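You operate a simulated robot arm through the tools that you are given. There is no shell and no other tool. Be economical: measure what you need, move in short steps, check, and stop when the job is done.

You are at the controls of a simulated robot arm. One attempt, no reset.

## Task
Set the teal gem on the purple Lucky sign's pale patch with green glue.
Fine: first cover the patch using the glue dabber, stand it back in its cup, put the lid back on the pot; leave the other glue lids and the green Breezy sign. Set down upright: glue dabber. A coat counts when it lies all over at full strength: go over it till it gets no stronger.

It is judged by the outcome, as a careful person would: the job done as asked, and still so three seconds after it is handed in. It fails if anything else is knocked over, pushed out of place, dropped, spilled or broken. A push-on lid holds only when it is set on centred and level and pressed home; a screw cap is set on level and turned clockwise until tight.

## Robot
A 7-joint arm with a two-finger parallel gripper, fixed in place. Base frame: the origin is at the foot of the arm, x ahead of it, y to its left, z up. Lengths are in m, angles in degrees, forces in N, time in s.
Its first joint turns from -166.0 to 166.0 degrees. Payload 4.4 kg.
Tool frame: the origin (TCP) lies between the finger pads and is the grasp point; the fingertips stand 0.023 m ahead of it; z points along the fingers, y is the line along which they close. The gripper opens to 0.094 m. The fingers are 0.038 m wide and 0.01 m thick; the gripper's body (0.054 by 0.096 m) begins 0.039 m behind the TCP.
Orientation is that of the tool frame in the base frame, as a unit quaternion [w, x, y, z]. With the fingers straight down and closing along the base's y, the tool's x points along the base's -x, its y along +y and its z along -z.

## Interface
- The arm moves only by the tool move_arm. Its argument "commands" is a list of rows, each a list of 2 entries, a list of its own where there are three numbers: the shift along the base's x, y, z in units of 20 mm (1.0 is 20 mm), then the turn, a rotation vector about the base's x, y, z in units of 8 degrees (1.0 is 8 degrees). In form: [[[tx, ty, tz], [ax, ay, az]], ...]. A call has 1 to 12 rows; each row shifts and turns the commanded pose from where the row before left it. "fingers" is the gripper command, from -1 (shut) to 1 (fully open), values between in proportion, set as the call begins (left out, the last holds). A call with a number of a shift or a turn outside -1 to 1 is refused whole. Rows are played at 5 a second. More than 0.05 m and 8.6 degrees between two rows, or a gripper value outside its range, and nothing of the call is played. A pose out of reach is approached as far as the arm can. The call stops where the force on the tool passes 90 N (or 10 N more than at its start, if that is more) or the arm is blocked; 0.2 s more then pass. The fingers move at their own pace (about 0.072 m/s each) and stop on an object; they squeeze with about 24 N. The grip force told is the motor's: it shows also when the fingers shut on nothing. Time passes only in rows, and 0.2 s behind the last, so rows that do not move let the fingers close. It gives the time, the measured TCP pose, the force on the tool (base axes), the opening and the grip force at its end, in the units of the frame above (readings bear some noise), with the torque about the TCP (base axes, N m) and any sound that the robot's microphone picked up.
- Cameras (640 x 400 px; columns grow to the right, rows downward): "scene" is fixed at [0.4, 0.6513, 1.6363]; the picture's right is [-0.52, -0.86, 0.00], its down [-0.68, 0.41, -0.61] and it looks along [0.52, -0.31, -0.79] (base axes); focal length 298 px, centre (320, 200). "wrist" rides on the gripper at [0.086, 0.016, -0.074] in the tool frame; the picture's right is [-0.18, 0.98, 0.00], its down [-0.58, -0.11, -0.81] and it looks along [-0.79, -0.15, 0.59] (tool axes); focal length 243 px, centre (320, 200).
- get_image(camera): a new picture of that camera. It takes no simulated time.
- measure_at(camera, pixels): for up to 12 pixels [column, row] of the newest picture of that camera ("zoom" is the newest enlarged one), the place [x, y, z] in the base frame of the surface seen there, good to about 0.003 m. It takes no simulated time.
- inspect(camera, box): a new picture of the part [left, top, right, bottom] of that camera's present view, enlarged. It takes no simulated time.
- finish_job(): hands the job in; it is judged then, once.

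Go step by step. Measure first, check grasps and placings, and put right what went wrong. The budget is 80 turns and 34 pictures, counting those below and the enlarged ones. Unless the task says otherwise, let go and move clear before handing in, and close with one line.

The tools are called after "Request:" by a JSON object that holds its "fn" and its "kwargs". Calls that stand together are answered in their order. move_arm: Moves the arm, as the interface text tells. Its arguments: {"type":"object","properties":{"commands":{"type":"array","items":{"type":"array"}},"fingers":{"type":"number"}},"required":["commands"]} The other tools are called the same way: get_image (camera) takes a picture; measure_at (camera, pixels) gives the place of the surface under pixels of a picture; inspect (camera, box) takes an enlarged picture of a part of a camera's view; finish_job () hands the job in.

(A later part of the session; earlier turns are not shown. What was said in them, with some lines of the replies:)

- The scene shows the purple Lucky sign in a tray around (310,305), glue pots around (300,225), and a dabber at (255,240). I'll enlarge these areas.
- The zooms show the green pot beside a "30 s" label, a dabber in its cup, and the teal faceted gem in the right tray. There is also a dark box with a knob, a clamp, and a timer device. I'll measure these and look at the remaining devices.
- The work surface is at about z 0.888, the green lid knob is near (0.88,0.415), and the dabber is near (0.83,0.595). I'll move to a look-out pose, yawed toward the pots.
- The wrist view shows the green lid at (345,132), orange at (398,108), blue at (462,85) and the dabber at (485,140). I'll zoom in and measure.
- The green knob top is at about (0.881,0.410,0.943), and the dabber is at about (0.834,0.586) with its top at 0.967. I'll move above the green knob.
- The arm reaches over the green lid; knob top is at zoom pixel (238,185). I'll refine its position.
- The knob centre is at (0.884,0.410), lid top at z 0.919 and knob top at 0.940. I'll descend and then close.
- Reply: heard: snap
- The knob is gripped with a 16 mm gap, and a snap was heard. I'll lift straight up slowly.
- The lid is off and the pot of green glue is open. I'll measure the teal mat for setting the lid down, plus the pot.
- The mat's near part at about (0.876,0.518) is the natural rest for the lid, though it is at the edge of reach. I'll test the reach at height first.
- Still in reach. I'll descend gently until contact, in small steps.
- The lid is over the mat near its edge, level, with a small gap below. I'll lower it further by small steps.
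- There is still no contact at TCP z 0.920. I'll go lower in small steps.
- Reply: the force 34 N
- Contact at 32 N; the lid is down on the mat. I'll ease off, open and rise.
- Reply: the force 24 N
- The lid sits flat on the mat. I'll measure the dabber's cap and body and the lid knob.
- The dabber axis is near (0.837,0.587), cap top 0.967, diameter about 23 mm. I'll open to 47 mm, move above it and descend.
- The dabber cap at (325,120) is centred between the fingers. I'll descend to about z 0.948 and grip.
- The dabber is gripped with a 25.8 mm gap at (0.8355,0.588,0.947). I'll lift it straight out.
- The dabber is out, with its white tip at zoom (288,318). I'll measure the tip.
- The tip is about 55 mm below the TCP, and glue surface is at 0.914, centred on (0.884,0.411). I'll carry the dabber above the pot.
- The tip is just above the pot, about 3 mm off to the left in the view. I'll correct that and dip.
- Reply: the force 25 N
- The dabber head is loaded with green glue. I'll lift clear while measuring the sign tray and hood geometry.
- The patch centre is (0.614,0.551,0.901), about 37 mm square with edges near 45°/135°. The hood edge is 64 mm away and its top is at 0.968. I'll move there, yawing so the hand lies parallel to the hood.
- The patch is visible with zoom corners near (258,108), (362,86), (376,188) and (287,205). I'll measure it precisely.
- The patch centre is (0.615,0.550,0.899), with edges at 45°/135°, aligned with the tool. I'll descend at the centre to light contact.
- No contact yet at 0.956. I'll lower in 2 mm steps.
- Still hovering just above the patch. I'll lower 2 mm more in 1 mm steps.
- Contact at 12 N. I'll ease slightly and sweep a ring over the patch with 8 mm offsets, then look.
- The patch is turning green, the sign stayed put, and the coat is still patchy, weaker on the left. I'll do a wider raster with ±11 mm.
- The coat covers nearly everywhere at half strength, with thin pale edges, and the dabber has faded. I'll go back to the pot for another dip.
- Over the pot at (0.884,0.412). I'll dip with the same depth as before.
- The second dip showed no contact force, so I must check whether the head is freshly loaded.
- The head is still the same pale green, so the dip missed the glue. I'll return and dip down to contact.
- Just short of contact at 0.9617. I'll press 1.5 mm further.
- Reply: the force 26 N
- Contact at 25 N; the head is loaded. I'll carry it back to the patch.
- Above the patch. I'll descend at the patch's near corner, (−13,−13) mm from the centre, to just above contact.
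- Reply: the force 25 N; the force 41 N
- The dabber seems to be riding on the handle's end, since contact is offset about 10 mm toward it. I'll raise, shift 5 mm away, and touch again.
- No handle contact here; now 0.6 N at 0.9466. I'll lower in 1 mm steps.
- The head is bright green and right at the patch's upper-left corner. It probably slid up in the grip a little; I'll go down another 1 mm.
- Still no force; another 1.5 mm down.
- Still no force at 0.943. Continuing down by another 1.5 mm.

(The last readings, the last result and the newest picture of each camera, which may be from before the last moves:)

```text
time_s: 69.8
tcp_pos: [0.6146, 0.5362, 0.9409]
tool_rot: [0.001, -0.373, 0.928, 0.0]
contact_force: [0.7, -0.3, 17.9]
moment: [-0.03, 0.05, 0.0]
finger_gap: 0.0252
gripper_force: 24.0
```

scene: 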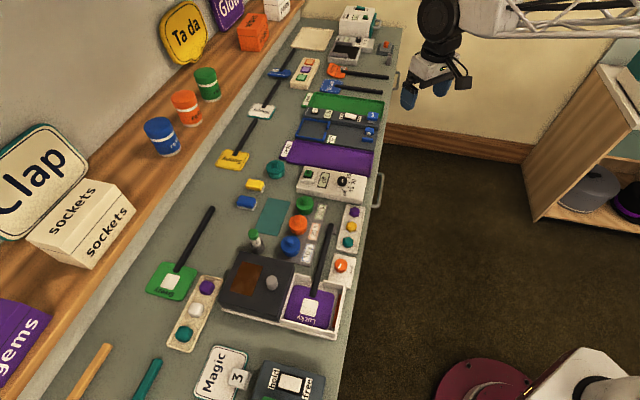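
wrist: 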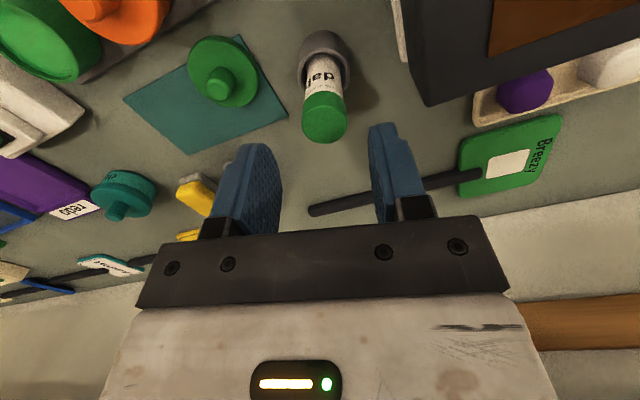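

Contact at 18 N, centred. I'll ease 0.5 mm and run a finer raster across the patch.

Request:
{"fn": "move_arm", "kwargs": {"commands": [[[0.39, 0.39, 0.03], [0, 0, 0]], [[0.39, 0.39, 0], [0, 0, 0]], [[-0.195, 0.195, 0], [0, 0, 0]], [[-0.39, -0.39, 0], [0, 0, 0]], [[-0.39, -0.39, 0], [0, 0, 0]], [[-0.195, 0.195, 0], [0, 0, 0]], [[0.39, 0.39, 0], [0, 0, 0]], [[0.39, 0.39, 0], [0, 0, 0]], [[-0.195, 0.195, 0], [0, 0, 0]], [[-0.39, -0.39, 0], [0, 0, 0]], [[-0.39, -0.39, 0], [0, 0, 0]], [[-0.195, 0.195, 0], [0, 0, 0]]]}}

Request:
{"fn": "move_arm", "kwargs": {"commands": [[[0.39, 0.39, 0], [0, 0, 0]], [[0.39, 0.39, 0], [0, 0, 0]], [[0.39, -0.39, 0], [0, 0, 0]], [[0.39, -0.39, 0], [0, 0, 0]], [[-0.39, -0.39, 0], [0, 0, 0]], [[-0.39, -0.39, 0], [0, 0, 0]], [[-0.39, 0.39, 0], [0, 0, 0]], [[-0.39, 0.39, 0], [0, 0, 0]], [[0, 0, 1], [0, 0, 0]], [[0.39, 0, 1], [0, 0, 0]], [[0.39, 0, 1], [0, 0, 0]], [[0, 0, 0], [0, 0, 0]]]}}

Request:
{"fn": "inspect", "kwargs": {"camera": "wrist", "box": [240, 20, 400, 120]}}

```text
time_s: 72.4
tcp_pos: [0.5983, 0.5493, 0.9401]
tool_rot: [0.0, -0.374, 0.928, 0.0]
contact_force: [4.9, -7.0, 30.2]
moment: [-0.17, -0.18, -0.04]
finger_gap: 0.025
gripper_force: 24.5
```

```text
time_s: 75.0
tcp_pos: [0.6155, 0.5519, 0.9992]
tool_rot: [0.0, -0.373, 0.928, 0.0]
contact_force: [-1.0, -0.3, 0.3]
moment: [-0.02, 0.01, -0.01]
finger_gap: 0.0251
gripper_force: 23.2
```

```text
4.00 times, centred on (320, 70) of wrist
```

zoom: 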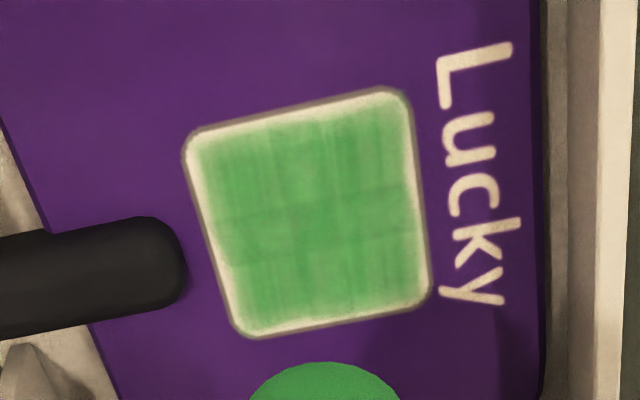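

The coat is stronger but edges remain pale, and the head is still well loaded. I'll go over it again with lines across the other way, reaching closer to the edges.

Request:
{"fn": "move_arm", "kwargs": {"commands": [[[-0.1, -0.45, -1], [0, 0, 0]], [[-0.1, -0.46, -1], [0, 0, 0]], [[0, 0, -0.97], [0, 0, 0]], [[-0.442, 0.442, 0], [0, 0, 0]], [[-0.442, 0.442, 0], [0, 0, 0]], [[0.2, 0.2, 0], [0, 0, 0]], [[0.442, -0.442, 0], [0, 0, 0]], [[0.442, -0.442, 0], [0, 0, 0]], [[0.2, 0.2, 0], [0, 0, 0]], [[-0.442, 0.442, 0], [0, 0, 0]], [[-0.442, 0.442, 0], [0, 0, 0]], [[0.2, 0.2, 0], [0, 0, 0]]]}}

Request:
{"fn": "move_arm", "kwargs": {"commands": [[[0.442, -0.442, 0], [0, 0, 0]], [[0.442, -0.442, 0], [0, 0, 0]], [[0.2, 0.2, 0], [0, 0, 0]], [[-0.442, 0.442, 0], [0, 0, 0]], [[-0.442, 0.442, 0], [0, 0, 0]], [[0.2, 0.2, 0], [0, 0, 0]], [[0.442, -0.442, 0], [0, 0, 0]], [[0.442, -0.442, 0], [0, 0, 0]], [[0, 0, 1], [0, 0, 0]], [[-0.6, -0.4, 1], [0, 0, 0]], [[-0.25, 0.05, 1], [0, 0, 0]], [[0, 0, 0], [0, 0, 0]]]}}

Request:
{"fn": "inspect", "kwargs": {"camera": "wrist", "box": [240, 20, 400, 120]}}

```text
time_s: 77.6
tcp_pos: [0.6045, 0.5625, 0.9412]
tool_rot: [0.0, -0.374, 0.928, 0.0]
contact_force: [-3.1, -2.0, 8.3]
moment: [-0.01, 0.05, 0.01]
finger_gap: 0.0251
gripper_force: 24.5
```

```text
time_s: 80.2
tcp_pos: [0.6144, 0.5458, 1.001]
tool_rot: [0.0, -0.373, 0.928, 0.0]
contact_force: [-1.0, 0.1, 0.3]
moment: [0.01, 0.01, 0.0]
finger_gap: 0.025
gripper_force: 24.2
```

```text
4.00 times, centred on (320, 70) of wrist
```

zoom: 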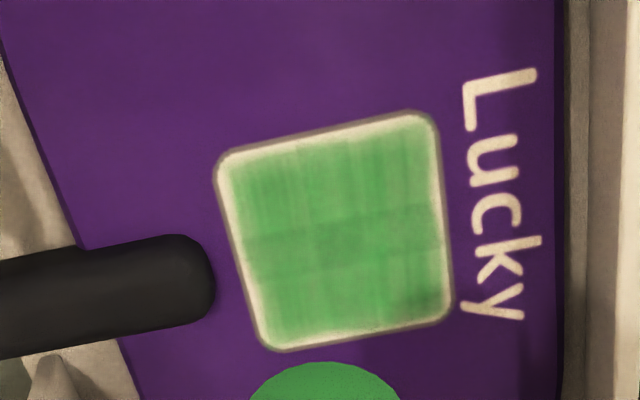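

The result barely changed from the last pass and the head stays fully green, so it is close to saturation. I'll make one more full pass to confirm it gets no stronger.

Request:
{"fn": "move_arm", "kwargs": {"commands": [[[-0.02, -0.32, -1], [0, 0, 0]], [[-0.02, -0.32, -1], [0, 0, 0]], [[0, 0, -1], [0, 0, 0]], [[0.46, 0.46, -0.01], [0, 0, 0]], [[0.46, 0.46, 0], [0, 0, 0]], [[-0.177, 0.177, 0], [0, 0, 0]], [[-0.46, -0.46, 0], [0, 0, 0]], [[-0.46, -0.46, 0], [0, 0, 0]], [[-0.177, 0.177, 0], [0, 0, 0]], [[0.46, 0.46, 0], [0, 0, 0]], [[0.46, 0.46, 0], [0, 0, 0]], [[-0.177, 0.177, 0], [0, 0, 0]]]}}

Request:
{"fn": "move_arm", "kwargs": {"commands": [[[-0.46, -0.46, 0], [0, 0, 0]], [[-0.46, -0.46, 0], [0, 0, 0]], [[-0.177, 0.177, 0], [0, 0, 0]], [[0.46, 0.46, 0], [0, 0, 0]], [[0.46, 0.46, 0], [0, 0, 0]], [[-0.177, 0.177, 0], [0, 0, 0]], [[-0.46, -0.46, 0], [0, 0, 0]], [[-0.46, -0.46, 0], [0, 0, 0]], [[0, 0, 1], [0, 0, 0]], [[0.4, -0.05, 1], [0, 0, 0]], [[0.45, 0, 1], [0, 0, 0]], [[0, 0, 0], [0, 0, 0]]]}}

Request:
{"fn": "inspect", "kwargs": {"camera": "wrist", "box": [240, 20, 400, 120]}}

```text
time_s: 82.8
tcp_pos: [0.6211, 0.5624, 0.9404]
tool_rot: [0.001, -0.373, 0.928, 0.0]
contact_force: [8.4, -3.8, 27.5]
moment: [0.09, -0.3, -0.05]
finger_gap: 0.0251
gripper_force: 24.3
```

```text
time_s: 85.4
tcp_pos: [0.6135, 0.5504, 1.0015]
tool_rot: [0.0, -0.373, 0.928, 0.0]
contact_force: [0.1, -0.3, -0.2]
moment: [0.02, -0.03, -0.04]
finger_gap: 0.0248
gripper_force: 23.7
```

```text
4.00 times, centred on (320, 70) of wrist
```

zoom: 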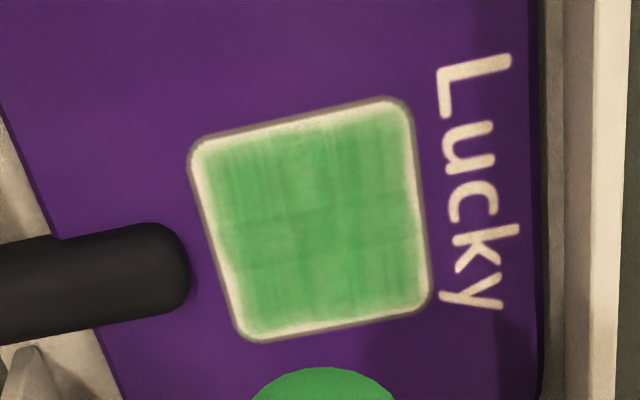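

The coat is unchanged from the previous pass, so it is saturated. I'll take the dabber back over its cup at (0.8355,0.588).

Request:
{"fn": "move_arm", "kwargs": {"commands": [[[0, 0, 1], [0, 0, 0]], [[0, 0, 1], [0, 0, 0]], [[0.1, 0, 1], [0, 0, 0]], [[0.1, 0, 1], [0, 0, 0]], [[0.95, 0.17, 0.2], [0, 0, -0.15]], [[0.95, 0.17, 0], [0, 0, -0.15]], [[0.95, 0.17, 0], [0, 0, -0.15]], [[0.95, 0.17, 0], [0, 0, -0.15]], [[0.95, 0.17, 0], [0, 0, -0.15]], [[0.95, 0.17, 0], [0, 0, -0.15]], [[0.95, 0.17, 0], [0, 0, -0.15]], [[0.95, 0.17, 0], [0, 0, -0.15]]]}}

Request:
{"fn": "move_arm", "kwargs": {"commands": [[[0.95, 0.17, 0], [0, 0, -0.1]], [[0.95, 0.17, 0], [0, 0, -0.1]], [[0.95, 0.15, 0], [0, 0, 0]], [[0.45, 0.03, -0.8], [0, 0, 0]], [[0, 0, -0.8], [0, 0, 0]], [[0, 0, -0.8], [0, 0, 0]], [[0, 0, 0], [0, 0, 0]]]}}

Request:
{"fn": "inspect", "kwargs": {"camera": "wrist", "box": [160, 0, 480, 200]}}

```text
time_s: 88.0
tcp_pos: [0.7684, 0.5747, 1.0859]
tool_rot: [0.0, -0.294, 0.956, 0.0]
contact_force: [0.0, -0.4, -0.1]
moment: [-0.05, 0.01, -0.01]
finger_gap: 0.0246
gripper_force: 24.2
```

```text
time_s: 89.6
tcp_pos: [0.8333, 0.5852, 1.037]
tool_rot: [0.0, -0.281, 0.96, 0.0]
contact_force: [0.1, 0.7, -0.6]
moment: [0.04, -0.02, 0.0]
finger_gap: 0.0251
gripper_force: 24.7
```

```text
2.00 times, centred on (320, 100) of wrist
```

zoom: 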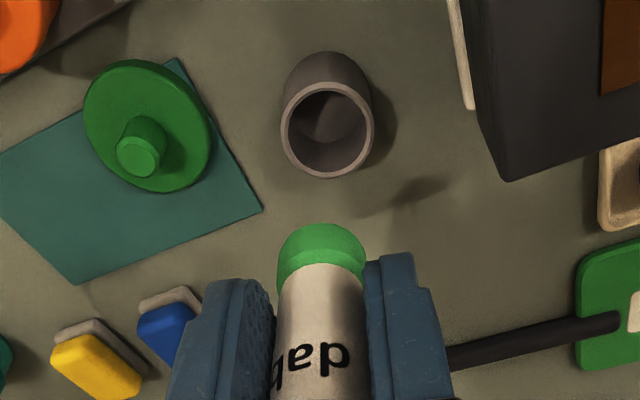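

The cup opening is at zoom (327,128), nearly aligned below the dabber. I'll measure its rim for exact centring.

Request:
{"fn": "measure_at", "kwargs": {"camera": "zoom", "pixels": [[284, 135], [370, 120], [322, 176], [330, 82], [285, 115], [371, 140], [322, 130]]}}

```text
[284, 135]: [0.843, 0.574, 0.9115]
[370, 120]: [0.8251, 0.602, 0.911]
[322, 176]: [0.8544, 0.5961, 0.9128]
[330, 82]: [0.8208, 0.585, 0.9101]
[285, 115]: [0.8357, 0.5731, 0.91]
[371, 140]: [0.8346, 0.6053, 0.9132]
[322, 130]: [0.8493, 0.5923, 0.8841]
```

The cup centre is (0.8355,0.589) with its rim at 0.911. I'll correct by (+2,+3.5) mm and descend.

Request:
{"fn": "move_arm", "kwargs": {"commands": [[[0.11, 0.17, -0.5], [0, 0, 0]], [[0, 0, -0.9], [0, 0, 0]], [[0, 0, -0.9], [0, 0, 0]], [[0, 0, -0.9], [0, 0, 0]], [[0, 0, -0.9], [0, 0, 0]], [[0, 0, -0.2], [0, 0, 0]], [[0, 0, 0], [0, 0, 0]]]}}

Request:
{"fn": "move_arm", "kwargs": {"commands": [[[0, 0, -0.15], [0, 0, 0]], [[0, 0, -0.15], [0, 0, 0]], [[0, 0, 0], [0, 0, 0]]]}}

```text
time_s: 91.2
tcp_pos: [0.8358, 0.5898, 0.949]
tool_rot: [0.0, -0.28, 0.96, -0.001]
contact_force: [0.1, 0.5, -0.3]
moment: [0.02, -0.01, -0.01]
finger_gap: 0.0248
gripper_force: 24.4
```

```text
time_s: 92.0
tcp_pos: [0.8359, 0.5886, 0.9452]
tool_rot: [0.0, -0.281, 0.96, -0.001]
contact_force: [-0.3, 0.5, 0.3]
moment: [0.03, -0.03, -0.03]
finger_gap: 0.0251
gripper_force: 24.5
```

The dabber is in the cup with no contact yet. I'll lower in small steps to the floor.

Request:
{"fn": "move_arm", "kwargs": {"commands": [[[0, 0, -0.15], [0, 0, 0]], [[0, 0, -0.1], [0, 0, 0]], [[0, 0, 0], [0, 0, 0]]]}}

Request:
{"fn": "move_arm", "kwargs": {"commands": [[[0, 0, -0.1], [0, 0, 0]], [[0, 0, 0], [0, 0, 0]]]}}

```text
time_s: 92.8
tcp_pos: [0.8366, 0.5906, 0.9387]
tool_rot: [0.0, -0.281, 0.96, 0.0]
contact_force: [0.3, 0.0, -1.1]
moment: [-0.01, 0.02, -0.01]
finger_gap: 0.0249
gripper_force: 24.1
```

```text
time_s: 93.4
tcp_pos: [0.8357, 0.5894, 0.9374]
tool_rot: [0.0, -0.281, 0.96, 0.0]
contact_force: [-0.2, 0.4, -0.4]
moment: [0.0, -0.02, 0.03]
finger_gap: 0.0249
gripper_force: 23.6
```

Still no contact, and the fingertips are nearing the cup rim. One more 1 mm step, then release.

Request:
{"fn": "move_arm", "kwargs": {"commands": [[[0, 0, -0.05], [0, 0, 0]], [[0, 0, 0], [0, 0, 0]]]}}

Request:
{"fn": "move_arm", "kwargs": {"commands": [[[0, 0, 0], [0, 0, 0]], [[0, 0, 0], [0, 0, 0]], [[0, 0, 0], [0, 0, 0]]], "fingers": -0.1}}

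Request:
{"fn": "move_arm", "kwargs": {"commands": [[[0, 0, 0.5], [0, 0, 0]], [[0, 0, 1], [0, 0, 0]], [[0, 0, 1], [0, 0, 0]], [[0, 0, 1], [0, 0, 0]], [[0, 0, 0], [0, 0, 0]]]}}

Request:
{"fn": "get_image", "kwargs": {"camera": "wrist"}}

```text
time_s: 94.0
tcp_pos: [0.8353, 0.5904, 0.9356]
tool_rot: [0.0, -0.281, 0.96, -0.001]
contact_force: [-0.6, 0.3, 0.6]
moment: [0.01, -0.02, -0.02]
finger_gap: 0.0248
gripper_force: 24.4
```

```text
time_s: 94.8
tcp_pos: [0.8359, 0.5902, 0.9377]
tool_rot: [0.0, -0.281, 0.96, 0.0]
contact_force: [-0.8, -0.2, 1.0]
moment: [0.0, -0.01, 0.03]
finger_gap: 0.0421
gripper_force: 0.1
```

```text
time_s: 96.0
tcp_pos: [0.8365, 0.5894, 1.0073]
tool_rot: [0.0, -0.281, 0.96, 0.0]
contact_force: [0.5, -0.6, 0.0]
moment: [0.03, 0.01, 0.01]
finger_gap: 0.0425
gripper_force: 0.0
```

```text
6 pictures are left
```

wrist: 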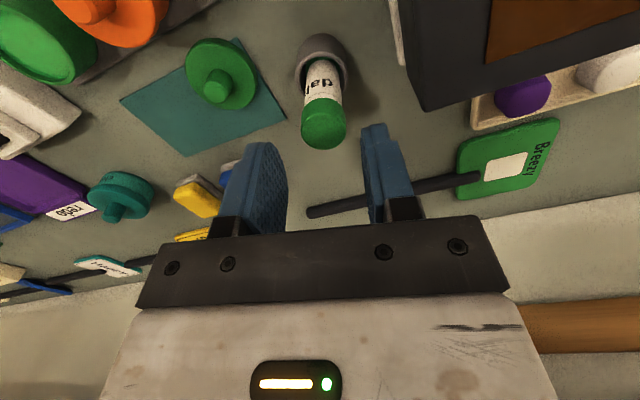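

The dabber stands upright in its cup. Next I'll fetch the lid from the mat at (0.874,0.519).

Request:
{"fn": "move_arm", "kwargs": {"commands": [[[0.47, -0.88, 0], [0, 0, -0.2]], [[0.47, -0.88, 0], [0, 0, -0.2]], [[0.47, -0.88, 0], [0, 0, -0.2]], [[0.47, -0.88, 0], [0, 0, -0.2]], [[0, 0, -0.9], [0, 0, 0]], [[0, 0, -0.9], [0, 0, 0]], [[0, 0, -0.9], [0, 0, 0]], [[0, 0, -0.9], [0, 0, 0]], [[0, 0, -0.6], [0, 0, 0]], [[0, 0, -0.2], [0, 0, 0]], [[0, 0, 0], [0, 0, 0]]], "fingers": -0.3}}

Request:
{"fn": "move_arm", "kwargs": {"commands": [[[0, 0, 0], [0, 0, 0]], [[0, 0, 0], [0, 0, 0]], [[0, 0, 0], [0, 0, 0]]], "fingers": -1}}

```text
time_s: 98.4
tcp_pos: [0.8738, 0.5197, 0.9175]
tool_rot: [0.0, -0.227, 0.974, 0.0]
contact_force: [-0.2, -0.5, 1.0]
moment: [0.0, 0.01, 0.03]
finger_gap: 0.0331
gripper_force: 0.0
```

```text
time_s: 99.2
tcp_pos: [0.8733, 0.5186, 0.9187]
tool_rot: [0.0, -0.227, 0.974, 0.0]
contact_force: [0.3, 0.5, 0.2]
moment: [-0.01, 0.01, 0.0]
finger_gap: 0.0159
gripper_force: 23.8
```

The knob is gripped again at the same relative pose. I'll lift and carry it over the pot at (0.8835,0.4087).

Request:
{"fn": "move_arm", "kwargs": {"commands": [[[0, 0, 0.6], [0, 0, 0]], [[0, 0, 1], [0, 0, 0]], [[0, 0, 1], [0, 0, 0]], [[0, 0, 1], [0, 0, 0]], [[0, 0, 0.9], [0, 0, 0]], [[0.08, -0.92, 0], [0, 0, 0]], [[0.08, -0.92, 0], [0, 0, 0]], [[0.08, -0.92, 0], [0, 0, 0]], [[0.08, -0.92, 0], [0, 0, 0]], [[0.08, -0.92, 0], [0, 0, 0]], [[0.08, -0.91, 0], [0, 0, 0]], [[0, 0, 0], [0, 0, 0]]]}}

Request:
{"fn": "move_arm", "kwargs": {"commands": [[[0, 0, -0.8], [0, 0, 0]], [[0, 0, -0.8], [0, 0, 0]], [[0, 0, -0.8], [0, 0, 0]], [[0, 0, -0.3], [0, 0, 0]], [[0, 0, 0], [0, 0, 0]], [[0, 0, 0], [0, 0, 0]]]}}

Request:
{"fn": "inspect", "kwargs": {"camera": "wrist", "box": [200, 20, 520, 220]}}

```text
time_s: 101.8
tcp_pos: [0.8831, 0.409, 1.0081]
tool_rot: [0.0, -0.227, 0.974, 0.0]
contact_force: [0.0, -0.8, 0.0]
moment: [-0.01, 0.0, 0.01]
finger_gap: 0.016
gripper_force: 23.7
```

```text
time_s: 103.2
tcp_pos: [0.8845, 0.4099, 0.9545]
tool_rot: [0.0, -0.227, 0.974, 0.0]
contact_force: [-0.6, 0.5, -0.2]
moment: [0.0, 0.03, 0.01]
finger_gap: 0.0157
gripper_force: 24.5
```

```text
2.00 times, centred on (360, 120) of wrist
```

zoom: 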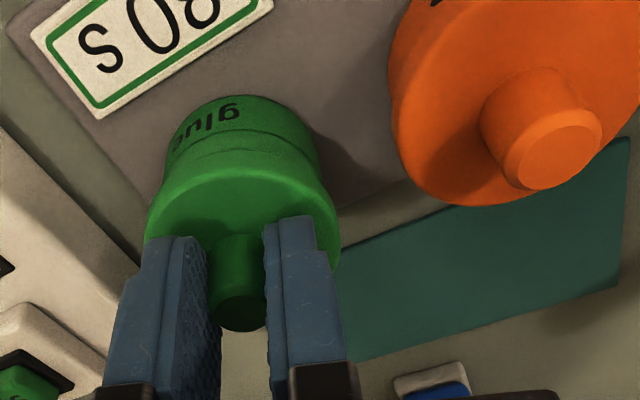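

The lid hovers centred over the pot, about 9 mm above its seat. I'll lower it and press it home.

Request:
{"fn": "move_arm", "kwargs": {"commands": [[[0, -0.02, -0.2], [0, 0, 0]], [[0, 0, -0.15], [0, 0, 0]], [[0, 0, -0.1], [0, 0, 0]], [[0, 0, -0.1], [0, 0, 0]], [[0, 0, 0], [0, 0, 0]]]}}

```text
time_s: 104.4
tcp_pos: [0.8835, 0.4088, 0.942]
tool_rot: [0.0, -0.227, 0.974, 0.0]
contact_force: [7.9, 13.5, 19.4]
moment: [0.25, -0.12, -0.01]
finger_gap: 0.0165
gripper_force: 24.1
heard: snap
```

A snap was heard at 19 N, so the lid is on. I'll press slightly more, ease, release and rise to check.

Request:
{"fn": "move_arm", "kwargs": {"commands": [[[0, 0, -0.06], [0, 0, 0]], [[0, 0, 0], [0, 0, 0]]]}}

Request:
{"fn": "move_arm", "kwargs": {"commands": [[[0, 0, 0.08], [0, 0, 0]], [[0, 0, 0], [0, 0, 0]]]}}

Request:
{"fn": "move_arm", "kwargs": {"commands": [[[0, 0, 0], [0, 0, 0]], [[0, 0, 0], [0, 0, 0]], [[0, 0, 0.5], [0, 0, 0]], [[0, 0, 1], [0, 0, 0]], [[0, 0, 1], [0, 0, 0]], [[0, 0, 1], [0, 0, 0]], [[0, 0, 1], [0, 0, 0]], [[0, 0, 0], [0, 0, 0]]], "fingers": -0.3}}

Request:
{"fn": "inspect", "kwargs": {"camera": "scene", "box": [230, 180, 390, 280]}}

```text
time_s: 105.0
tcp_pos: [0.8828, 0.4099, 0.9412]
tool_rot: [0.0, -0.227, 0.974, 0.0]
contact_force: [8.7, 21.8, 21.1]
moment: [0.34, -0.13, 0.05]
finger_gap: 0.0163
gripper_force: 23.6
```

```text
time_s: 105.6
tcp_pos: [0.8828, 0.4091, 0.9407]
tool_rot: [-0.001, -0.227, 0.974, 0.0]
contact_force: [4.4, 25.3, 3.7]
moment: [0.54, -0.2, 0.04]
finger_gap: 0.0162
gripper_force: 24.0
heard: snap
```

```text
time_s: 107.4
tcp_pos: [0.8848, 0.4098, 1.033]
tool_rot: [0.001, -0.227, 0.974, 0.0]
contact_force: [0.1, 0.1, -0.4]
moment: [0.01, -0.01, 0.02]
finger_gap: 0.0331
gripper_force: 0.1
heard: snap
```

```text
4.00 times, centred on (310, 230) of scene
```

zoom: 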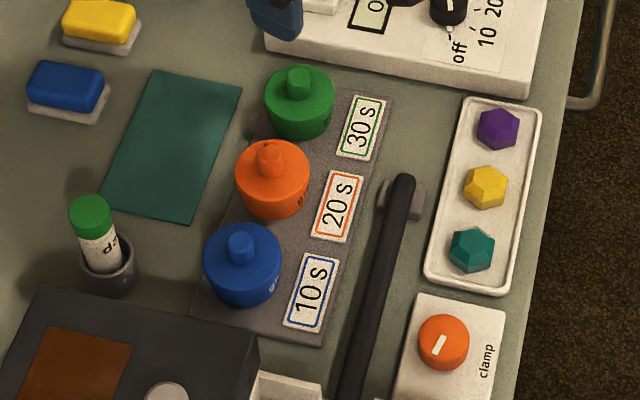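

There were three snaps, so the lid's state is ambiguous. I'll measure its knob and rim heights.

Request:
{"fn": "measure_at", "kwargs": {"camera": "zoom", "pixels": [[297, 75], [272, 97], [328, 97], [285, 75], [318, 78], [300, 108], [270, 172], [268, 150]]}}

Request:
{"fn": "move_arm", "kwargs": {"commands": [[[0, 0, 0], [0, 0, 0]], [[0, 0, 0], [0, 0, 0]], [[0, 0, -0.9], [0, 0, 0]], [[0, 0, -0.9], [0, 0, 0]], [[0, 0, -0.9], [0, 0, 0]], [[0, 0, -0.35], [0, 0, 0]], [[0, 0, 0], [0, 0, 0]]], "fingers": -1}}

```text
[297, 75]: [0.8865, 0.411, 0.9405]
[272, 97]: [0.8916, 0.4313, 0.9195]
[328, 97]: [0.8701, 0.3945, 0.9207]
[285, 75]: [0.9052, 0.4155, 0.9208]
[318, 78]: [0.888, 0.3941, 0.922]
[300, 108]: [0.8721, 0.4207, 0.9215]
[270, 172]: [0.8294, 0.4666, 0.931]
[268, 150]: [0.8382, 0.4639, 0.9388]
```

```text
time_s: 109.0
tcp_pos: [0.8835, 0.4107, 0.9737]
tool_rot: [0.0, -0.227, 0.974, 0.0]
contact_force: [-0.1, 0.1, -0.3]
moment: [0.0, 0.0, 0.0]
finger_gap: 0.0
gripper_force: 24.5
```

The lid heights match the original seat: knob 0.9405 and rim about 0.921 all round. I'll press the knob down with closed fingers to be sure.

Request:
{"fn": "move_arm", "kwargs": {"commands": [[[0, 0, -0.4], [0, 0, 0]], [[0, 0, -0.12], [0, 0, 0]], [[0, 0, -0.08], [0, 0, 0]], [[0, 0, -0.05], [0, 0, 0]], [[0, 0, 0], [0, 0, 0]]]}}

```text
time_s: 110.2
tcp_pos: [0.8826, 0.4086, 0.9622]
tool_rot: [0.001, -0.227, 0.974, 0.0]
contact_force: [0.9, 1.1, 18.4]
moment: [0.06, -0.01, 0.01]
finger_gap: 0.0002
gripper_force: 24.2
```

Request:
{"fn": "move_arm", "kwargs": {"commands": [[[0, 0, -0.07], [0, 0, 0]], [[0, 0, -0.07], [0, 0, 0]], [[0, 0, 0], [0, 0, 0]]]}}

```text
time_s: 111.0
tcp_pos: [0.8837, 0.4087, 0.9612]
tool_rot: [0.003, -0.228, 0.974, 0.001]
contact_force: [-6.5, 7.9, 66.7]
moment: [0.15, 0.23, -0.01]
finger_gap: 0.0
gripper_force: 23.9
```

At 67 N it is stiff and silent, so the lid is home. I'll rise and measure the teal gem at zoom (472,250).

Request:
{"fn": "move_arm", "kwargs": {"commands": [[[0, 0, 0.6], [0, 0, 0]], [[0, 0, 1], [0, 0, 0]], [[0, 0, 1], [0, 0, 0]], [[0, 0, 1], [0, 0, 0]], [[0, 0, 0.6], [0, 0, 0]]]}}

Request:
{"fn": "measure_at", "kwargs": {"camera": "zoom", "pixels": [[472, 245], [450, 253], [495, 248], [473, 230], [472, 268], [460, 238], [440, 270], [510, 255], [487, 265], [485, 187], [435, 285]]}}

```text
time_s: 112.2
tcp_pos: [0.883, 0.4055, 1.041]
tool_rot: [-0.001, -0.227, 0.974, 0.0]
contact_force: [0.0, 0.5, -0.2]
moment: [0.02, -0.03, -0.02]
finger_gap: 0.0001
gripper_force: 24.1
```

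```text
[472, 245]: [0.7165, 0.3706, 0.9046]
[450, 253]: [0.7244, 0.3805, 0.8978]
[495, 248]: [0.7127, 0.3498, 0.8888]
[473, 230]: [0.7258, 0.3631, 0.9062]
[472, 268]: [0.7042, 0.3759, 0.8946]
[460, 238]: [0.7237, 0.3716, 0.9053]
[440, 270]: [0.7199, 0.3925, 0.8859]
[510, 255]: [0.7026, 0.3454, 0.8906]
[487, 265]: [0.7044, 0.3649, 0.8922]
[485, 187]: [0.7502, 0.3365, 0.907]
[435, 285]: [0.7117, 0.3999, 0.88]
```

The teal gem centre is near (0.716,0.367), top 0.906, tray floor 0.889, with the tray's long axis at 135°. I'll move over it with yaw 45° and look.

Request:
{"fn": "move_arm", "kwargs": {"commands": [[[-0.922, -0.214, -0.1], [0, 0, 0.258]], [[-0.922, -0.214, -0.1], [0, 0, 0.258]], [[-0.922, -0.214, -0.1], [0, 0, 0.258]], [[-0.922, -0.214, -0.1], [0, 0, 0.258]], [[-0.922, -0.214, -0.1], [0, 0, 0.258]], [[-0.922, -0.214, -0.1], [0, 0, 0.258]], [[-0.922, -0.214, -0.1], [0, 0, 0.258]], [[-0.922, -0.214, -0.1], [0, 0, 0.258]], [[-0.922, -0.214, -0.1], [0, 0, 0.258]], [[0, 0, -0.8], [0, 0, 0]], [[0, 0, -0.6], [0, 0, 0]], [[0, 0, 0], [0, 0, 0]]], "fingers": -0.15}}

Request:
{"fn": "inspect", "kwargs": {"camera": "wrist", "box": [160, 20, 480, 220]}}

```text
time_s: 114.8
tcp_pos: [0.7168, 0.3713, 0.9943]
tool_rot: [-0.001, -0.381, 0.925, 0.0]
contact_force: [-0.6, -0.9, 0.4]
moment: [-0.02, -0.01, -0.01]
finger_gap: 0.0401
gripper_force: 0.1
```

```text
2.00 times, centred on (320, 120) of wrist
```

zoom: 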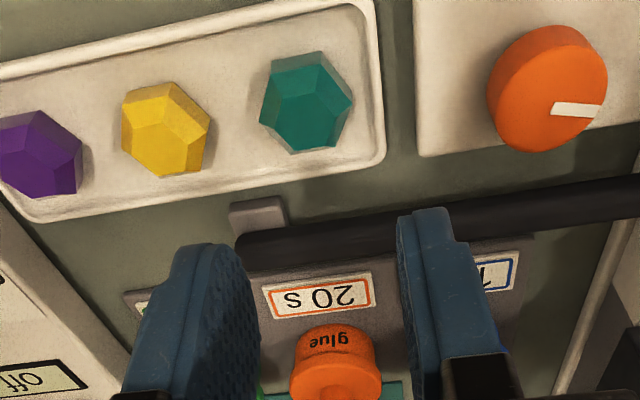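

The gem is at zoom (305,103), hexagonal, with flats roughly facing left-right. I'll measure its outline.

Request:
{"fn": "measure_at", "kwargs": {"camera": "zoom", "pixels": [[264, 120], [349, 102], [280, 62], [325, 62], [292, 148], [335, 143], [300, 115], [225, 130], [370, 95], [290, 180], [305, 130]]}}

```text
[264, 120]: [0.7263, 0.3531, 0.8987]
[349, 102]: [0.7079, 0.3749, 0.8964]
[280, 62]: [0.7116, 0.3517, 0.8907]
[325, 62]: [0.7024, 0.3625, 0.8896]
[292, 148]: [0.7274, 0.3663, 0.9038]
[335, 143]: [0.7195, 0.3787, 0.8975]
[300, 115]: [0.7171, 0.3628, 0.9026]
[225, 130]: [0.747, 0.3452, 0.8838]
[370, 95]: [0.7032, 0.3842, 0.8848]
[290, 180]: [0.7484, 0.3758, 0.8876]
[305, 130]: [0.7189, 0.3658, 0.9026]
```

Gem flats have normals near 38°, 98° and 158°, with its centre at about (0.7165,0.3645). I need the tray rim height to choose the grip yaw and depth.

Request:
{"fn": "measure_at", "kwargs": {"camera": "zoom", "pixels": [[376, 60], [382, 150], [300, 175], [310, 182], [225, 195], [225, 30], [300, 14], [240, 110], [300, 80], [330, 100], [210, 130], [360, 120]]}}

```text
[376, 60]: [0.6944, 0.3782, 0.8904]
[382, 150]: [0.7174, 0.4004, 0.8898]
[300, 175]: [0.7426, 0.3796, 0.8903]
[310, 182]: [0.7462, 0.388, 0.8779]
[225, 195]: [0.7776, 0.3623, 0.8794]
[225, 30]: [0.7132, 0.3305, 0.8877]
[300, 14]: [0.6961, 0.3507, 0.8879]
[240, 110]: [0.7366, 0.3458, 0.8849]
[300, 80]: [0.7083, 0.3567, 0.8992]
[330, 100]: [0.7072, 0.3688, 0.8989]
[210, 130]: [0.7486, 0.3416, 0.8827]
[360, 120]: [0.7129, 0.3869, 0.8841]
```

The tray rim is at 0.890, so fingertips at 0.892 stay above it. Closing across the tray (yaw −52°) hits flats and clears the yellow gem, so I'll rotate −97° at this height.

Request:
{"fn": "move_arm", "kwargs": {"commands": [[[0, -0.03, 0], [0, 0, -1]], [[0, -0.03, 0], [0, 0, -1]], [[0, -0.03, 0], [0, 0, -1]], [[0, -0.03, 0], [0, 0, -1]], [[0, -0.03, 0], [0, 0, -1]], [[0, -0.03, 0], [0, 0, -1]], [[0, -0.03, 0], [0, 0, -1]], [[0, -0.03, 0], [0, 0, -1]], [[0, -0.03, 0], [0, 0, -1]], [[0, -0.03, 0], [0, 0, -1]], [[0, -0.03, 0], [0, 0, -1]], [[0, 0, 0], [0, 0, -1]]], "fingers": -0.2}}

Request:
{"fn": "move_arm", "kwargs": {"commands": [[[0, 0, -1], [0, 0, -0.1]], [[0, 0, -0.8], [0, 0, 0]], [[0, 0, 0], [0, 0, 0]]]}}

Request:
{"fn": "inspect", "kwargs": {"camera": "wrist", "box": [160, 20, 480, 220]}}

```text
time_s: 117.4
tcp_pos: [0.7183, 0.3627, 0.9964]
tool_rot: [0.001, 0.433, 0.901, 0.0]
contact_force: [-0.2, 0.0, 0.0]
moment: [-0.01, 0.02, -0.05]
finger_gap: 0.0375
gripper_force: 0.0
```

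```text
time_s: 118.2
tcp_pos: [0.7185, 0.3634, 0.9593]
tool_rot: [0.0, 0.438, 0.899, 0.0]
contact_force: [0.0, 0.1, -0.5]
moment: [-0.04, -0.01, 0.01]
finger_gap: 0.038
gripper_force: 0.0
```

```text
2.00 times, centred on (320, 120) of wrist
```

zoom: 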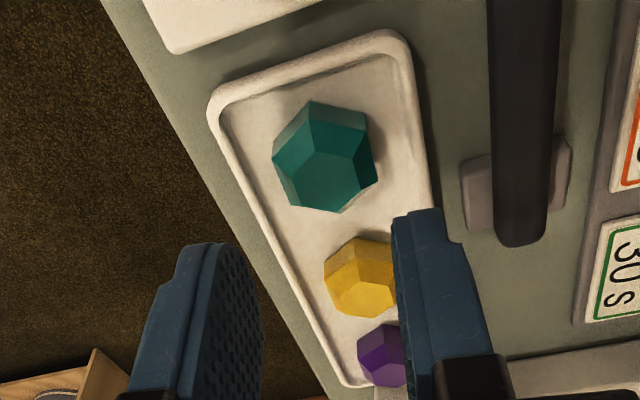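

The gem at zoom (325,155) is nearly centred between the fingers. I'll measure its outline to refine.

Request:
{"fn": "measure_at", "kwargs": {"camera": "zoom", "pixels": [[275, 158], [374, 158], [312, 104], [338, 209], [295, 204], [365, 118], [320, 175], [345, 165]]}}

```text
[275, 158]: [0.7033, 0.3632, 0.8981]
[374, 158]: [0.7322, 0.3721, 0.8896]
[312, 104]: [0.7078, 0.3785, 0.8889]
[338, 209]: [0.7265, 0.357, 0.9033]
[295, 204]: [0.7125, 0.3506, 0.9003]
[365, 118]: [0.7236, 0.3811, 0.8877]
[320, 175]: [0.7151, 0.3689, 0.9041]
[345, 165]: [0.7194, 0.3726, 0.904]
```

The gem centre is (0.7176,0.367), with a flat normal at about 40° matching the fingers. I'll descend to z 0.914 and close.

Request:
{"fn": "move_arm", "kwargs": {"commands": [[[-0.04, 0.18, -0.8], [0, 0, 0]], [[0, 0, -0.8], [0, 0, 0]], [[0, 0, -0.6], [0, 0, 0]], [[0, 0, 0], [0, 0, 0]]]}}

Request:
{"fn": "move_arm", "kwargs": {"commands": [[[0, 0, 0], [0, 0, 0]], [[0, 0, 0], [0, 0, 0]], [[0, 0, 0], [0, 0, 0]]], "fingers": -1}}

Request:
{"fn": "move_arm", "kwargs": {"commands": [[[0, 0, 0.4], [0, 0, 0]], [[0, 0, 1], [0, 0, 0]], [[0, 0, 1], [0, 0, 0]], [[0, 0, 1], [0, 0, 0]], [[0, 0, 1], [0, 0, 0]], [[0, 0, 0], [0, 0, 0]]]}}

```text
time_s: 119.2
tcp_pos: [0.7159, 0.3679, 0.9161]
tool_rot: [0.001, 0.438, 0.899, -0.001]
contact_force: [-0.4, -0.1, -0.1]
moment: [-0.02, 0.03, 0.01]
finger_gap: 0.0376
gripper_force: 0.1
```

```text
time_s: 120.0
tcp_pos: [0.7177, 0.3685, 0.9165]
tool_rot: [0.0, 0.438, 0.899, 0.001]
contact_force: [-0.2, 1.0, -0.7]
moment: [0.02, -0.02, -0.03]
finger_gap: 0.0308
gripper_force: 23.5
```

```text
time_s: 121.4
tcp_pos: [0.7187, 0.3673, 1.004]
tool_rot: [0.0, 0.438, 0.899, 0.001]
contact_force: [0.8, 1.0, 0.2]
moment: [0.0, 0.02, 0.04]
finger_gap: 0.0307
gripper_force: 23.6
```

The gem is held (31 mm gap) and lifted. I'll carry it over the patch centre at (0.615,0.550).

Request:
{"fn": "move_arm", "kwargs": {"commands": [[[-0.3, 0.5, 1], [0, 0, 0.09]], [[-0.54, 0.96, 0.5], [0, 0, 0.09]], [[-0.54, 0.96, 0], [0, 0, 0.09]], [[-0.54, 0.96, 0], [0, 0, 0.09]], [[-0.54, 0.96, 0], [0, 0, 0.09]], [[-0.54, 0.96, 0], [0, 0, 0.09]], [[-0.54, 0.96, 0], [0, 0, 0.09]], [[-0.54, 0.96, 0], [0, 0, 0.09]], [[-0.54, 0.96, -0.5], [0, 0, 0.09]], [[-0.54, 0.96, -1], [0, 0, 0.09]], [[0, 0, -1], [0, 0, 0]], [[0, 0, 0], [0, 0, 0]]]}}

Request:
{"fn": "move_arm", "kwargs": {"commands": [[[0, 0, -0.9], [0, 0, 0]], [[0, 0, -0.6], [0, 0, 0]], [[0, 0, 0], [0, 0, 0]]]}}

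Request:
{"fn": "inspect", "kwargs": {"camera": "wrist", "box": [160, 20, 480, 220]}}

```text
time_s: 124.0
tcp_pos: [0.6147, 0.5511, 0.9827]
tool_rot: [0.0, 0.381, 0.925, 0.0]
contact_force: [-0.3, -0.7, -1.1]
moment: [0.01, 0.02, 0.01]
finger_gap: 0.0306
gripper_force: 23.8
```

```text
time_s: 124.8
tcp_pos: [0.6144, 0.551, 0.9531]
tool_rot: [0.0, 0.381, 0.924, 0.001]
contact_force: [1.3, -0.1, 1.0]
moment: [0.02, -0.02, 0.01]
finger_gap: 0.0307
gripper_force: 23.9
```

```text
2.00 times, centred on (320, 120) of wrist
```

zoom: 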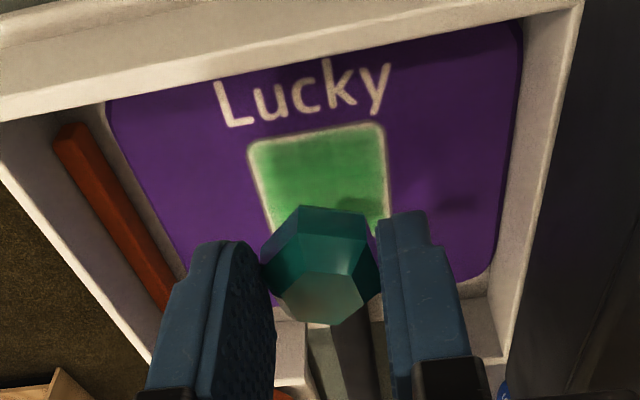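

The gem is upright in the grip, and the patch's far corners are at zoom (252,145) and (381,126). I'll verify the patch hasn't moved.

Request:
{"fn": "measure_at", "kwargs": {"camera": "zoom", "pixels": [[254, 147], [380, 128], [315, 130], [318, 180], [262, 200], [385, 190]]}}

```text
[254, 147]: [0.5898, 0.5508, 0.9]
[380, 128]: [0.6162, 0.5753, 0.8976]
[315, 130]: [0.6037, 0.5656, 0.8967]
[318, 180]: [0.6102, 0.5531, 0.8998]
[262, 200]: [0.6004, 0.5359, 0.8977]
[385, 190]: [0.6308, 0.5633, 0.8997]
```

The patch is unmoved and centred on (0.615,0.550). I'll lower the gem to contact.

Request:
{"fn": "move_arm", "kwargs": {"commands": [[[0.02, -0.04, -0.6], [0, 0, 0]], [[0, 0, -0.35], [0, 0, 0]], [[0, 0, 0], [0, 0, 0]]]}}

Request:
{"fn": "move_arm", "kwargs": {"commands": [[[0, 0, -0.08], [0, 0, 0]], [[0, 0, 0], [0, 0, 0]]]}}

```text
time_s: 125.6
tcp_pos: [0.615, 0.5484, 0.9352]
tool_rot: [0.0, 0.381, 0.925, 0.0]
contact_force: [-0.5, 0.1, -1.1]
moment: [-0.01, 0.01, -0.01]
finger_gap: 0.0311
gripper_force: 23.5
```

```text
time_s: 126.2
tcp_pos: [0.6142, 0.549, 0.9333]
tool_rot: [0.0, 0.382, 0.924, -0.001]
contact_force: [0.1, -0.1, -0.3]
moment: [-0.01, 0.04, 0.03]
finger_gap: 0.0306
gripper_force: 24.2
```

No contact yet at 0.933. I'll go down in about 1 mm steps.

Request:
{"fn": "move_arm", "kwargs": {"commands": [[[0, 0, -0.07], [0, 0, 0]], [[0, 0, 0], [0, 0, 0]]]}}

Request:
{"fn": "move_arm", "kwargs": {"commands": [[[0, 0, -0.06], [0, 0, 0]], [[0, 0, 0], [0, 0, 0]]]}}

```text
time_s: 126.8
tcp_pos: [0.614, 0.549, 0.9314]
tool_rot: [0.0, 0.381, 0.925, 0.0]
contact_force: [-0.3, 0.9, -1.2]
moment: [-0.03, 0.0, 0.02]
finger_gap: 0.0304
gripper_force: 24.0
```

```text
time_s: 127.4
tcp_pos: [0.6144, 0.5509, 0.9307]
tool_rot: [0.0, 0.382, 0.924, -0.001]
contact_force: [-0.2, -0.4, -0.3]
moment: [0.0, 0.0, -0.02]
finger_gap: 0.0304
gripper_force: 24.1
```

Still free at 0.9307. I'll take two more small steps.

Request:
{"fn": "move_arm", "kwargs": {"commands": [[[0, 0, -0.06], [0, 0, 0]], [[0, 0, 0], [0, 0, 0]]]}}

Request:
{"fn": "move_arm", "kwargs": {"commands": [[[0, 0, -0.05], [0, 0, 0]], [[0, 0, 0], [0, 0, 0]]]}}

```text
time_s: 128.0
tcp_pos: [0.6143, 0.5503, 0.9293]
tool_rot: [0.0, 0.381, 0.925, 0.0]
contact_force: [-1.3, -1.9, 5.6]
moment: [-0.09, 0.06, -0.03]
finger_gap: 0.0306
gripper_force: 24.3
```

```text
time_s: 128.6
tcp_pos: [0.6131, 0.5495, 0.9282]
tool_rot: [-0.001, 0.38, 0.925, 0.0]
contact_force: [-2.3, -1.2, 17.0]
moment: [-0.13, 0.04, -0.06]
finger_gap: 0.0303
gripper_force: 24.2
```

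The gem is pressed on the patch at 17 N. The pot says "30 s", so I'll hold it there for about that long before releasing.

Request:
{"fn": "move_arm", "kwargs": {"commands": [[[0, 0, 0], [0, 0, 0]], [[0, 0, 0], [0, 0, 0]], [[0, 0, 0], [0, 0, 0]], [[0, 0, 0], [0, 0, 0]], [[0, 0, 0], [0, 0, 0]], [[0, 0, 0], [0, 0, 0]], [[0, 0, 0], [0, 0, 0]], [[0, 0, 0], [0, 0, 0]], [[0, 0, 0], [0, 0, 0]], [[0, 0, 0], [0, 0, 0]], [[0, 0, 0], [0, 0, 0]], [[0, 0, 0], [0, 0, 0]]]}}

Request:
{"fn": "move_arm", "kwargs": {"commands": [[[0, 0, 0], [0, 0, 0]], [[0, 0, 0], [0, 0, 0]], [[0, 0, 0], [0, 0, 0]], [[0, 0, 0], [0, 0, 0]], [[0, 0, 0], [0, 0, 0]], [[0, 0, 0], [0, 0, 0]], [[0, 0, 0], [0, 0, 0]], [[0, 0, 0], [0, 0, 0]], [[0, 0, 0], [0, 0, 0]], [[0, 0, 0], [0, 0, 0]], [[0, 0, 0], [0, 0, 0]], [[0, 0, 0], [0, 0, 0]]]}}

Request:
{"fn": "move_arm", "kwargs": {"commands": [[[0, 0, 0], [0, 0, 0]], [[0, 0, 0], [0, 0, 0]], [[0, 0, 0], [0, 0, 0]], [[0, 0, 0], [0, 0, 0]], [[0, 0, 0], [0, 0, 0]], [[0, 0, 0], [0, 0, 0]], [[0, 0, 0], [0, 0, 0]], [[0, 0, 0], [0, 0, 0]], [[0, 0, 0], [0, 0, 0]], [[0, 0, 0], [0, 0, 0]], [[0, 0, 0], [0, 0, 0]], [[0, 0, 0], [0, 0, 0]]]}}

Request:
{"fn": "move_arm", "kwargs": {"commands": [[[0, 0, 0], [0, 0, 0]], [[0, 0, 0], [0, 0, 0]], [[0, 0, 0], [0, 0, 0]], [[0, 0, 0], [0, 0, 0]], [[0, 0, 0], [0, 0, 0]], [[0, 0, 0], [0, 0, 0]], [[0, 0, 0], [0, 0, 0]], [[0, 0, 0], [0, 0, 0]], [[0, 0, 0], [0, 0, 0]], [[0, 0, 0], [0, 0, 0]], [[0, 0, 0], [0, 0, 0]], [[0, 0, 0], [0, 0, 0]]]}}

Request:
{"fn": "move_arm", "kwargs": {"commands": [[[0, 0, 0], [0, 0, 0]], [[0, 0, 0], [0, 0, 0]], [[0, 0, 0], [0, 0, 0]], [[0, 0, 0], [0, 0, 0]], [[0, 0, 0], [0, 0, 0]], [[0, 0, 0], [0, 0, 0]], [[0, 0, 0], [0, 0, 0]], [[0, 0, 0], [0, 0, 0]], [[0, 0, 0], [0, 0, 0]], [[0, 0, 0], [0, 0, 0]], [[0, 0, 0], [0, 0, 0]], [[0, 0, 0], [0, 0, 0]]]}}

Request:
{"fn": "move_arm", "kwargs": {"commands": [[[0, 0, 0], [0, 0, 0]], [[0, 0, 0], [0, 0, 0]], [[0, 0, 0], [0, 0, 0]], [[0, 0, 0], [0, 0, 0]], [[0, 0, 0], [0, 0, 0]], [[0, 0, 0], [0, 0, 0]], [[0, 0, 0], [0, 0, 0]], [[0, 0, 0], [0, 0, 0]], [[0, 0, 0], [0, 0, 0]], [[0, 0, 0], [0, 0, 0]], [[0, 0, 0], [0, 0, 0]], [[0, 0, 0], [0, 0, 0]]]}}

Request:
{"fn": "move_arm", "kwargs": {"commands": [[[0, 0, 0], [0, 0, 0]], [[0, 0, 0], [0, 0, 0]], [[0, 0, 0], [0, 0, 0]], [[0, 0, 0], [0, 0, 0]], [[0, 0, 0], [0, 0, 0]], [[0, 0, 0], [0, 0, 0]], [[0, 0, 0], [0, 0, 0]], [[0, 0, 0], [0, 0, 0]], [[0, 0, 0], [0, 0, 0]], [[0, 0, 0], [0, 0, 0]], [[0, 0, 0], [0, 0, 0]], [[0, 0, 0], [0, 0, 0]]]}}

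Request:
{"fn": "move_arm", "kwargs": {"commands": [[[0, 0, 0], [0, 0, 0]], [[0, 0, 0], [0, 0, 0]], [[0, 0, 0], [0, 0, 0]], [[0, 0, 0], [0, 0, 0]], [[0, 0, 0], [0, 0, 0]], [[0, 0, 0], [0, 0, 0]], [[0, 0, 0], [0, 0, 0]], [[0, 0, 0], [0, 0, 0]], [[0, 0, 0], [0, 0, 0]], [[0, 0, 0], [0, 0, 0]], [[0, 0, 0], [0, 0, 0]], [[0, 0, 0], [0, 0, 0]]]}}

Request:
{"fn": "move_arm", "kwargs": {"commands": [[[0, 0, 0], [0, 0, 0]], [[0, 0, 0], [0, 0, 0]], [[0, 0, 0], [0, 0, 0]], [[0, 0, 0], [0, 0, 0]], [[0, 0, 0], [0, 0, 0]], [[0, 0, 0], [0, 0, 0]], [[0, 0, 0], [0, 0, 0]], [[0, 0, 0], [0, 0, 0]], [[0, 0, 0], [0, 0, 0]], [[0, 0, 0], [0, 0, 0]], [[0, 0, 0], [0, 0, 0]], [[0, 0, 0], [0, 0, 0]]]}}

Request:
{"fn": "move_arm", "kwargs": {"commands": [[[0, 0, 0], [0, 0, 0]], [[0, 0, 0], [0, 0, 0]], [[0, 0, 0], [0, 0, 0]], [[0, 0, 0], [0, 0, 0]], [[0, 0, 0], [0, 0, 0]], [[0, 0, 0], [0, 0, 0]], [[0, 0, 0], [0, 0, 0]], [[0, 0, 0], [0, 0, 0]], [[0, 0, 0], [0, 0, 0]], [[0, 0, 0], [0, 0, 0]], [[0, 0, 0], [0, 0, 0]], [[0, 0, 0], [0, 0, 0]]]}}

Request:
{"fn": "move_arm", "kwargs": {"commands": [[[0, 0, 0], [0, 0, 0]], [[0, 0, 0], [0, 0, 0]], [[0, 0, 0], [0, 0, 0]], [[0, 0, 0], [0, 0, 0]], [[0, 0, 0], [0, 0, 0]], [[0, 0, 0], [0, 0, 0]], [[0, 0, 0], [0, 0, 0]], [[0, 0, 0], [0, 0, 0]], [[0, 0, 0], [0, 0, 0]], [[0, 0, 0], [0, 0, 0]], [[0, 0, 0], [0, 0, 0]], [[0, 0, 0], [0, 0, 0]]]}}

Request:
{"fn": "move_arm", "kwargs": {"commands": [[[0, 0, 0], [0, 0, 0]], [[0, 0, 0], [0, 0, 0]], [[0, 0, 0], [0, 0, 0]], [[0, 0, 0], [0, 0, 0]], [[0, 0, 0], [0, 0, 0]], [[0, 0, 0], [0, 0, 0]], [[0, 0, 0], [0, 0, 0]], [[0, 0, 0], [0, 0, 0]], [[0, 0, 0], [0, 0, 0]], [[0, 0, 0], [0, 0, 0]], [[0, 0, 0], [0, 0, 0]], [[0, 0, 0], [0, 0, 0]]]}}

```text
time_s: 131.2
tcp_pos: [0.6138, 0.5496, 0.9269]
tool_rot: [0.0, 0.382, 0.924, 0.0]
contact_force: [0.3, -0.4, 8.3]
moment: [-0.01, -0.03, -0.05]
finger_gap: 0.0296
gripper_force: 23.6
```

```text
time_s: 133.8
tcp_pos: [0.6142, 0.5511, 0.928]
tool_rot: [0.001, 0.381, 0.925, 0.001]
contact_force: [1.0, 0.4, 1.9]
moment: [0.06, -0.03, 0.03]
finger_gap: 0.0292
gripper_force: 24.5
```

```text
time_s: 136.4
tcp_pos: [0.6137, 0.5496, 0.9281]
tool_rot: [0.0, 0.38, 0.925, -0.001]
contact_force: [0.2, 0.6, 1.0]
moment: [-0.03, 0.04, -0.02]
finger_gap: 0.0283
gripper_force: 24.0
```

```text
time_s: 139.0
tcp_pos: [0.6138, 0.5502, 0.9268]
tool_rot: [0.0, 0.381, 0.925, 0.0]
contact_force: [-0.1, -0.6, -1.2]
moment: [0.02, -0.01, 0.01]
finger_gap: 0.0282
gripper_force: 23.9
```

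```text
time_s: 141.6
tcp_pos: [0.6131, 0.5506, 0.9284]
tool_rot: [0.0, 0.381, 0.925, 0.001]
contact_force: [-0.5, 0.3, 0.0]
moment: [0.05, 0.01, -0.01]
finger_gap: 0.0282
gripper_force: 24.2
```

```text
time_s: 144.2
tcp_pos: [0.6136, 0.5492, 0.9283]
tool_rot: [0.0, 0.381, 0.925, 0.0]
contact_force: [-0.1, -0.1, -0.3]
moment: [-0.02, -0.04, -0.02]
finger_gap: 0.0283
gripper_force: 24.1
```

```text
time_s: 146.8
tcp_pos: [0.6139, 0.5482, 0.9293]
tool_rot: [0.0, 0.381, 0.925, 0.001]
contact_force: [-0.6, -0.5, -0.1]
moment: [-0.03, 0.0, -0.03]
finger_gap: 0.0283
gripper_force: 23.5
```

```text
time_s: 149.4
tcp_pos: [0.6138, 0.55, 0.9265]
tool_rot: [0.0, 0.381, 0.924, 0.0]
contact_force: [-0.5, -0.8, -0.6]
moment: [-0.02, 0.0, -0.04]
finger_gap: 0.0284
gripper_force: 23.8
```

```text
time_s: 152.0
tcp_pos: [0.615, 0.55, 0.9289]
tool_rot: [0.0, 0.381, 0.925, 0.0]
contact_force: [0.0, -0.1, -1.0]
moment: [-0.02, 0.0, -0.02]
finger_gap: 0.0282
gripper_force: 24.1
```

```text
time_s: 154.6
tcp_pos: [0.6132, 0.5494, 0.9278]
tool_rot: [0.0, 0.381, 0.925, 0.0]
contact_force: [-0.2, 0.8, 0.1]
moment: [0.01, 0.02, 0.0]
finger_gap: 0.0285
gripper_force: 24.1
```

```text
time_s: 157.2
tcp_pos: [0.6142, 0.5497, 0.9263]
tool_rot: [-0.001, 0.381, 0.924, 0.0]
contact_force: [0.2, 0.6, -0.2]
moment: [-0.01, 0.03, 0.02]
finger_gap: 0.0282
gripper_force: 23.8
```

```text
time_s: 159.8
tcp_pos: [0.6134, 0.5494, 0.9274]
tool_rot: [0.0, 0.38, 0.925, 0.0]
contact_force: [-0.8, 0.0, 0.2]
moment: [-0.03, -0.03, -0.02]
finger_gap: 0.0284
gripper_force: 24.0
```

The gem has settled into flats-contact and sits unloaded. I'll open, rise straight up and take the last picture.

Request:
{"fn": "move_arm", "kwargs": {"commands": [[[0, 0, 0], [0, 0, 0]], [[0, 0, 0], [0, 0, 0]], [[0, 0, 0], [0, 0, 0]]], "fingers": -0.1}}

Request:
{"fn": "move_arm", "kwargs": {"commands": [[[0, 0, 0.4], [0, 0, 0]], [[0, 0, 1], [0, 0, 0]], [[0, 0, 1], [0, 0, 0]], [[0, 0, 1], [0, 0, 0]], [[0, 0, 1], [0, 0, 0]], [[0, 0, 1], [0, 0, 0]], [[0, 0, 0], [0, 0, 0]]]}}

Request:
{"fn": "inspect", "kwargs": {"camera": "wrist", "box": [160, 0, 480, 200]}}

```text
time_s: 160.6
tcp_pos: [0.6137, 0.5496, 0.9279]
tool_rot: [-0.001, 0.381, 0.925, 0.0]
contact_force: [-0.2, 0.5, 0.1]
moment: [0.04, 0.01, -0.02]
finger_gap: 0.0422
gripper_force: 0.1
```

```text
time_s: 162.2
tcp_pos: [0.6152, 0.5477, 1.0376]
tool_rot: [0.0, 0.381, 0.925, 0.0]
contact_force: [-0.5, -0.1, 0.0]
moment: [0.02, -0.03, 0.0]
finger_gap: 0.0424
gripper_force: 0.2
```

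```text
2.00 times, centred on (320, 100) of wrist
```

zoom: 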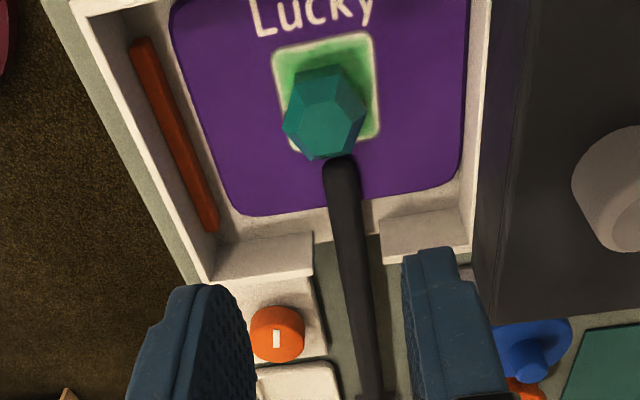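

The gem sits on the green patch at zoom (325,115). I'll check its level and centring.

Request:
{"fn": "measure_at", "kwargs": {"camera": "zoom", "pixels": [[290, 118], [362, 112], [305, 75], [345, 78], [312, 150], [342, 145], [325, 118], [310, 125], [345, 120], [278, 55], [370, 40], [376, 132]]}}

```text
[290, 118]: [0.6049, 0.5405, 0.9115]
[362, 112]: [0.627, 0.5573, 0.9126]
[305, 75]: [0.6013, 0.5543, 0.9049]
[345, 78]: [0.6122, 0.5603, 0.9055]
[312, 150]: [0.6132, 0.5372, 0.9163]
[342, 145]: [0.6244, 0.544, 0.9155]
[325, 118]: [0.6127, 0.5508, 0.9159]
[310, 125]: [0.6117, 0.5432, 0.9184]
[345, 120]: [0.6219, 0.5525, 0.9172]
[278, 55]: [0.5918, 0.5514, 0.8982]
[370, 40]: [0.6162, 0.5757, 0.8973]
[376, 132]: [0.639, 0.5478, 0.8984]
```

The gem is centred at about (0.615,0.549) and level, with its top at 0.916–0.918. The gripper is clear, so I'm handing in.

Request:
{"fn": "finish_job", "kwargs": {}}

```text
The job is handed in.
```

The teal gem sits centred and level on the purple Lucky sign's patch, which I coated with green glue until another pass made no visible difference. A thin pale rim, about 2 mm, stayed along the patch edges; I took it for the patch's own border but couldn't confirm that. The dabber stands upright in its cup and the green lid is pressed home. I held the gem down for about 30 s to match the pot's "30 s" label, but did not use the hood or timer.
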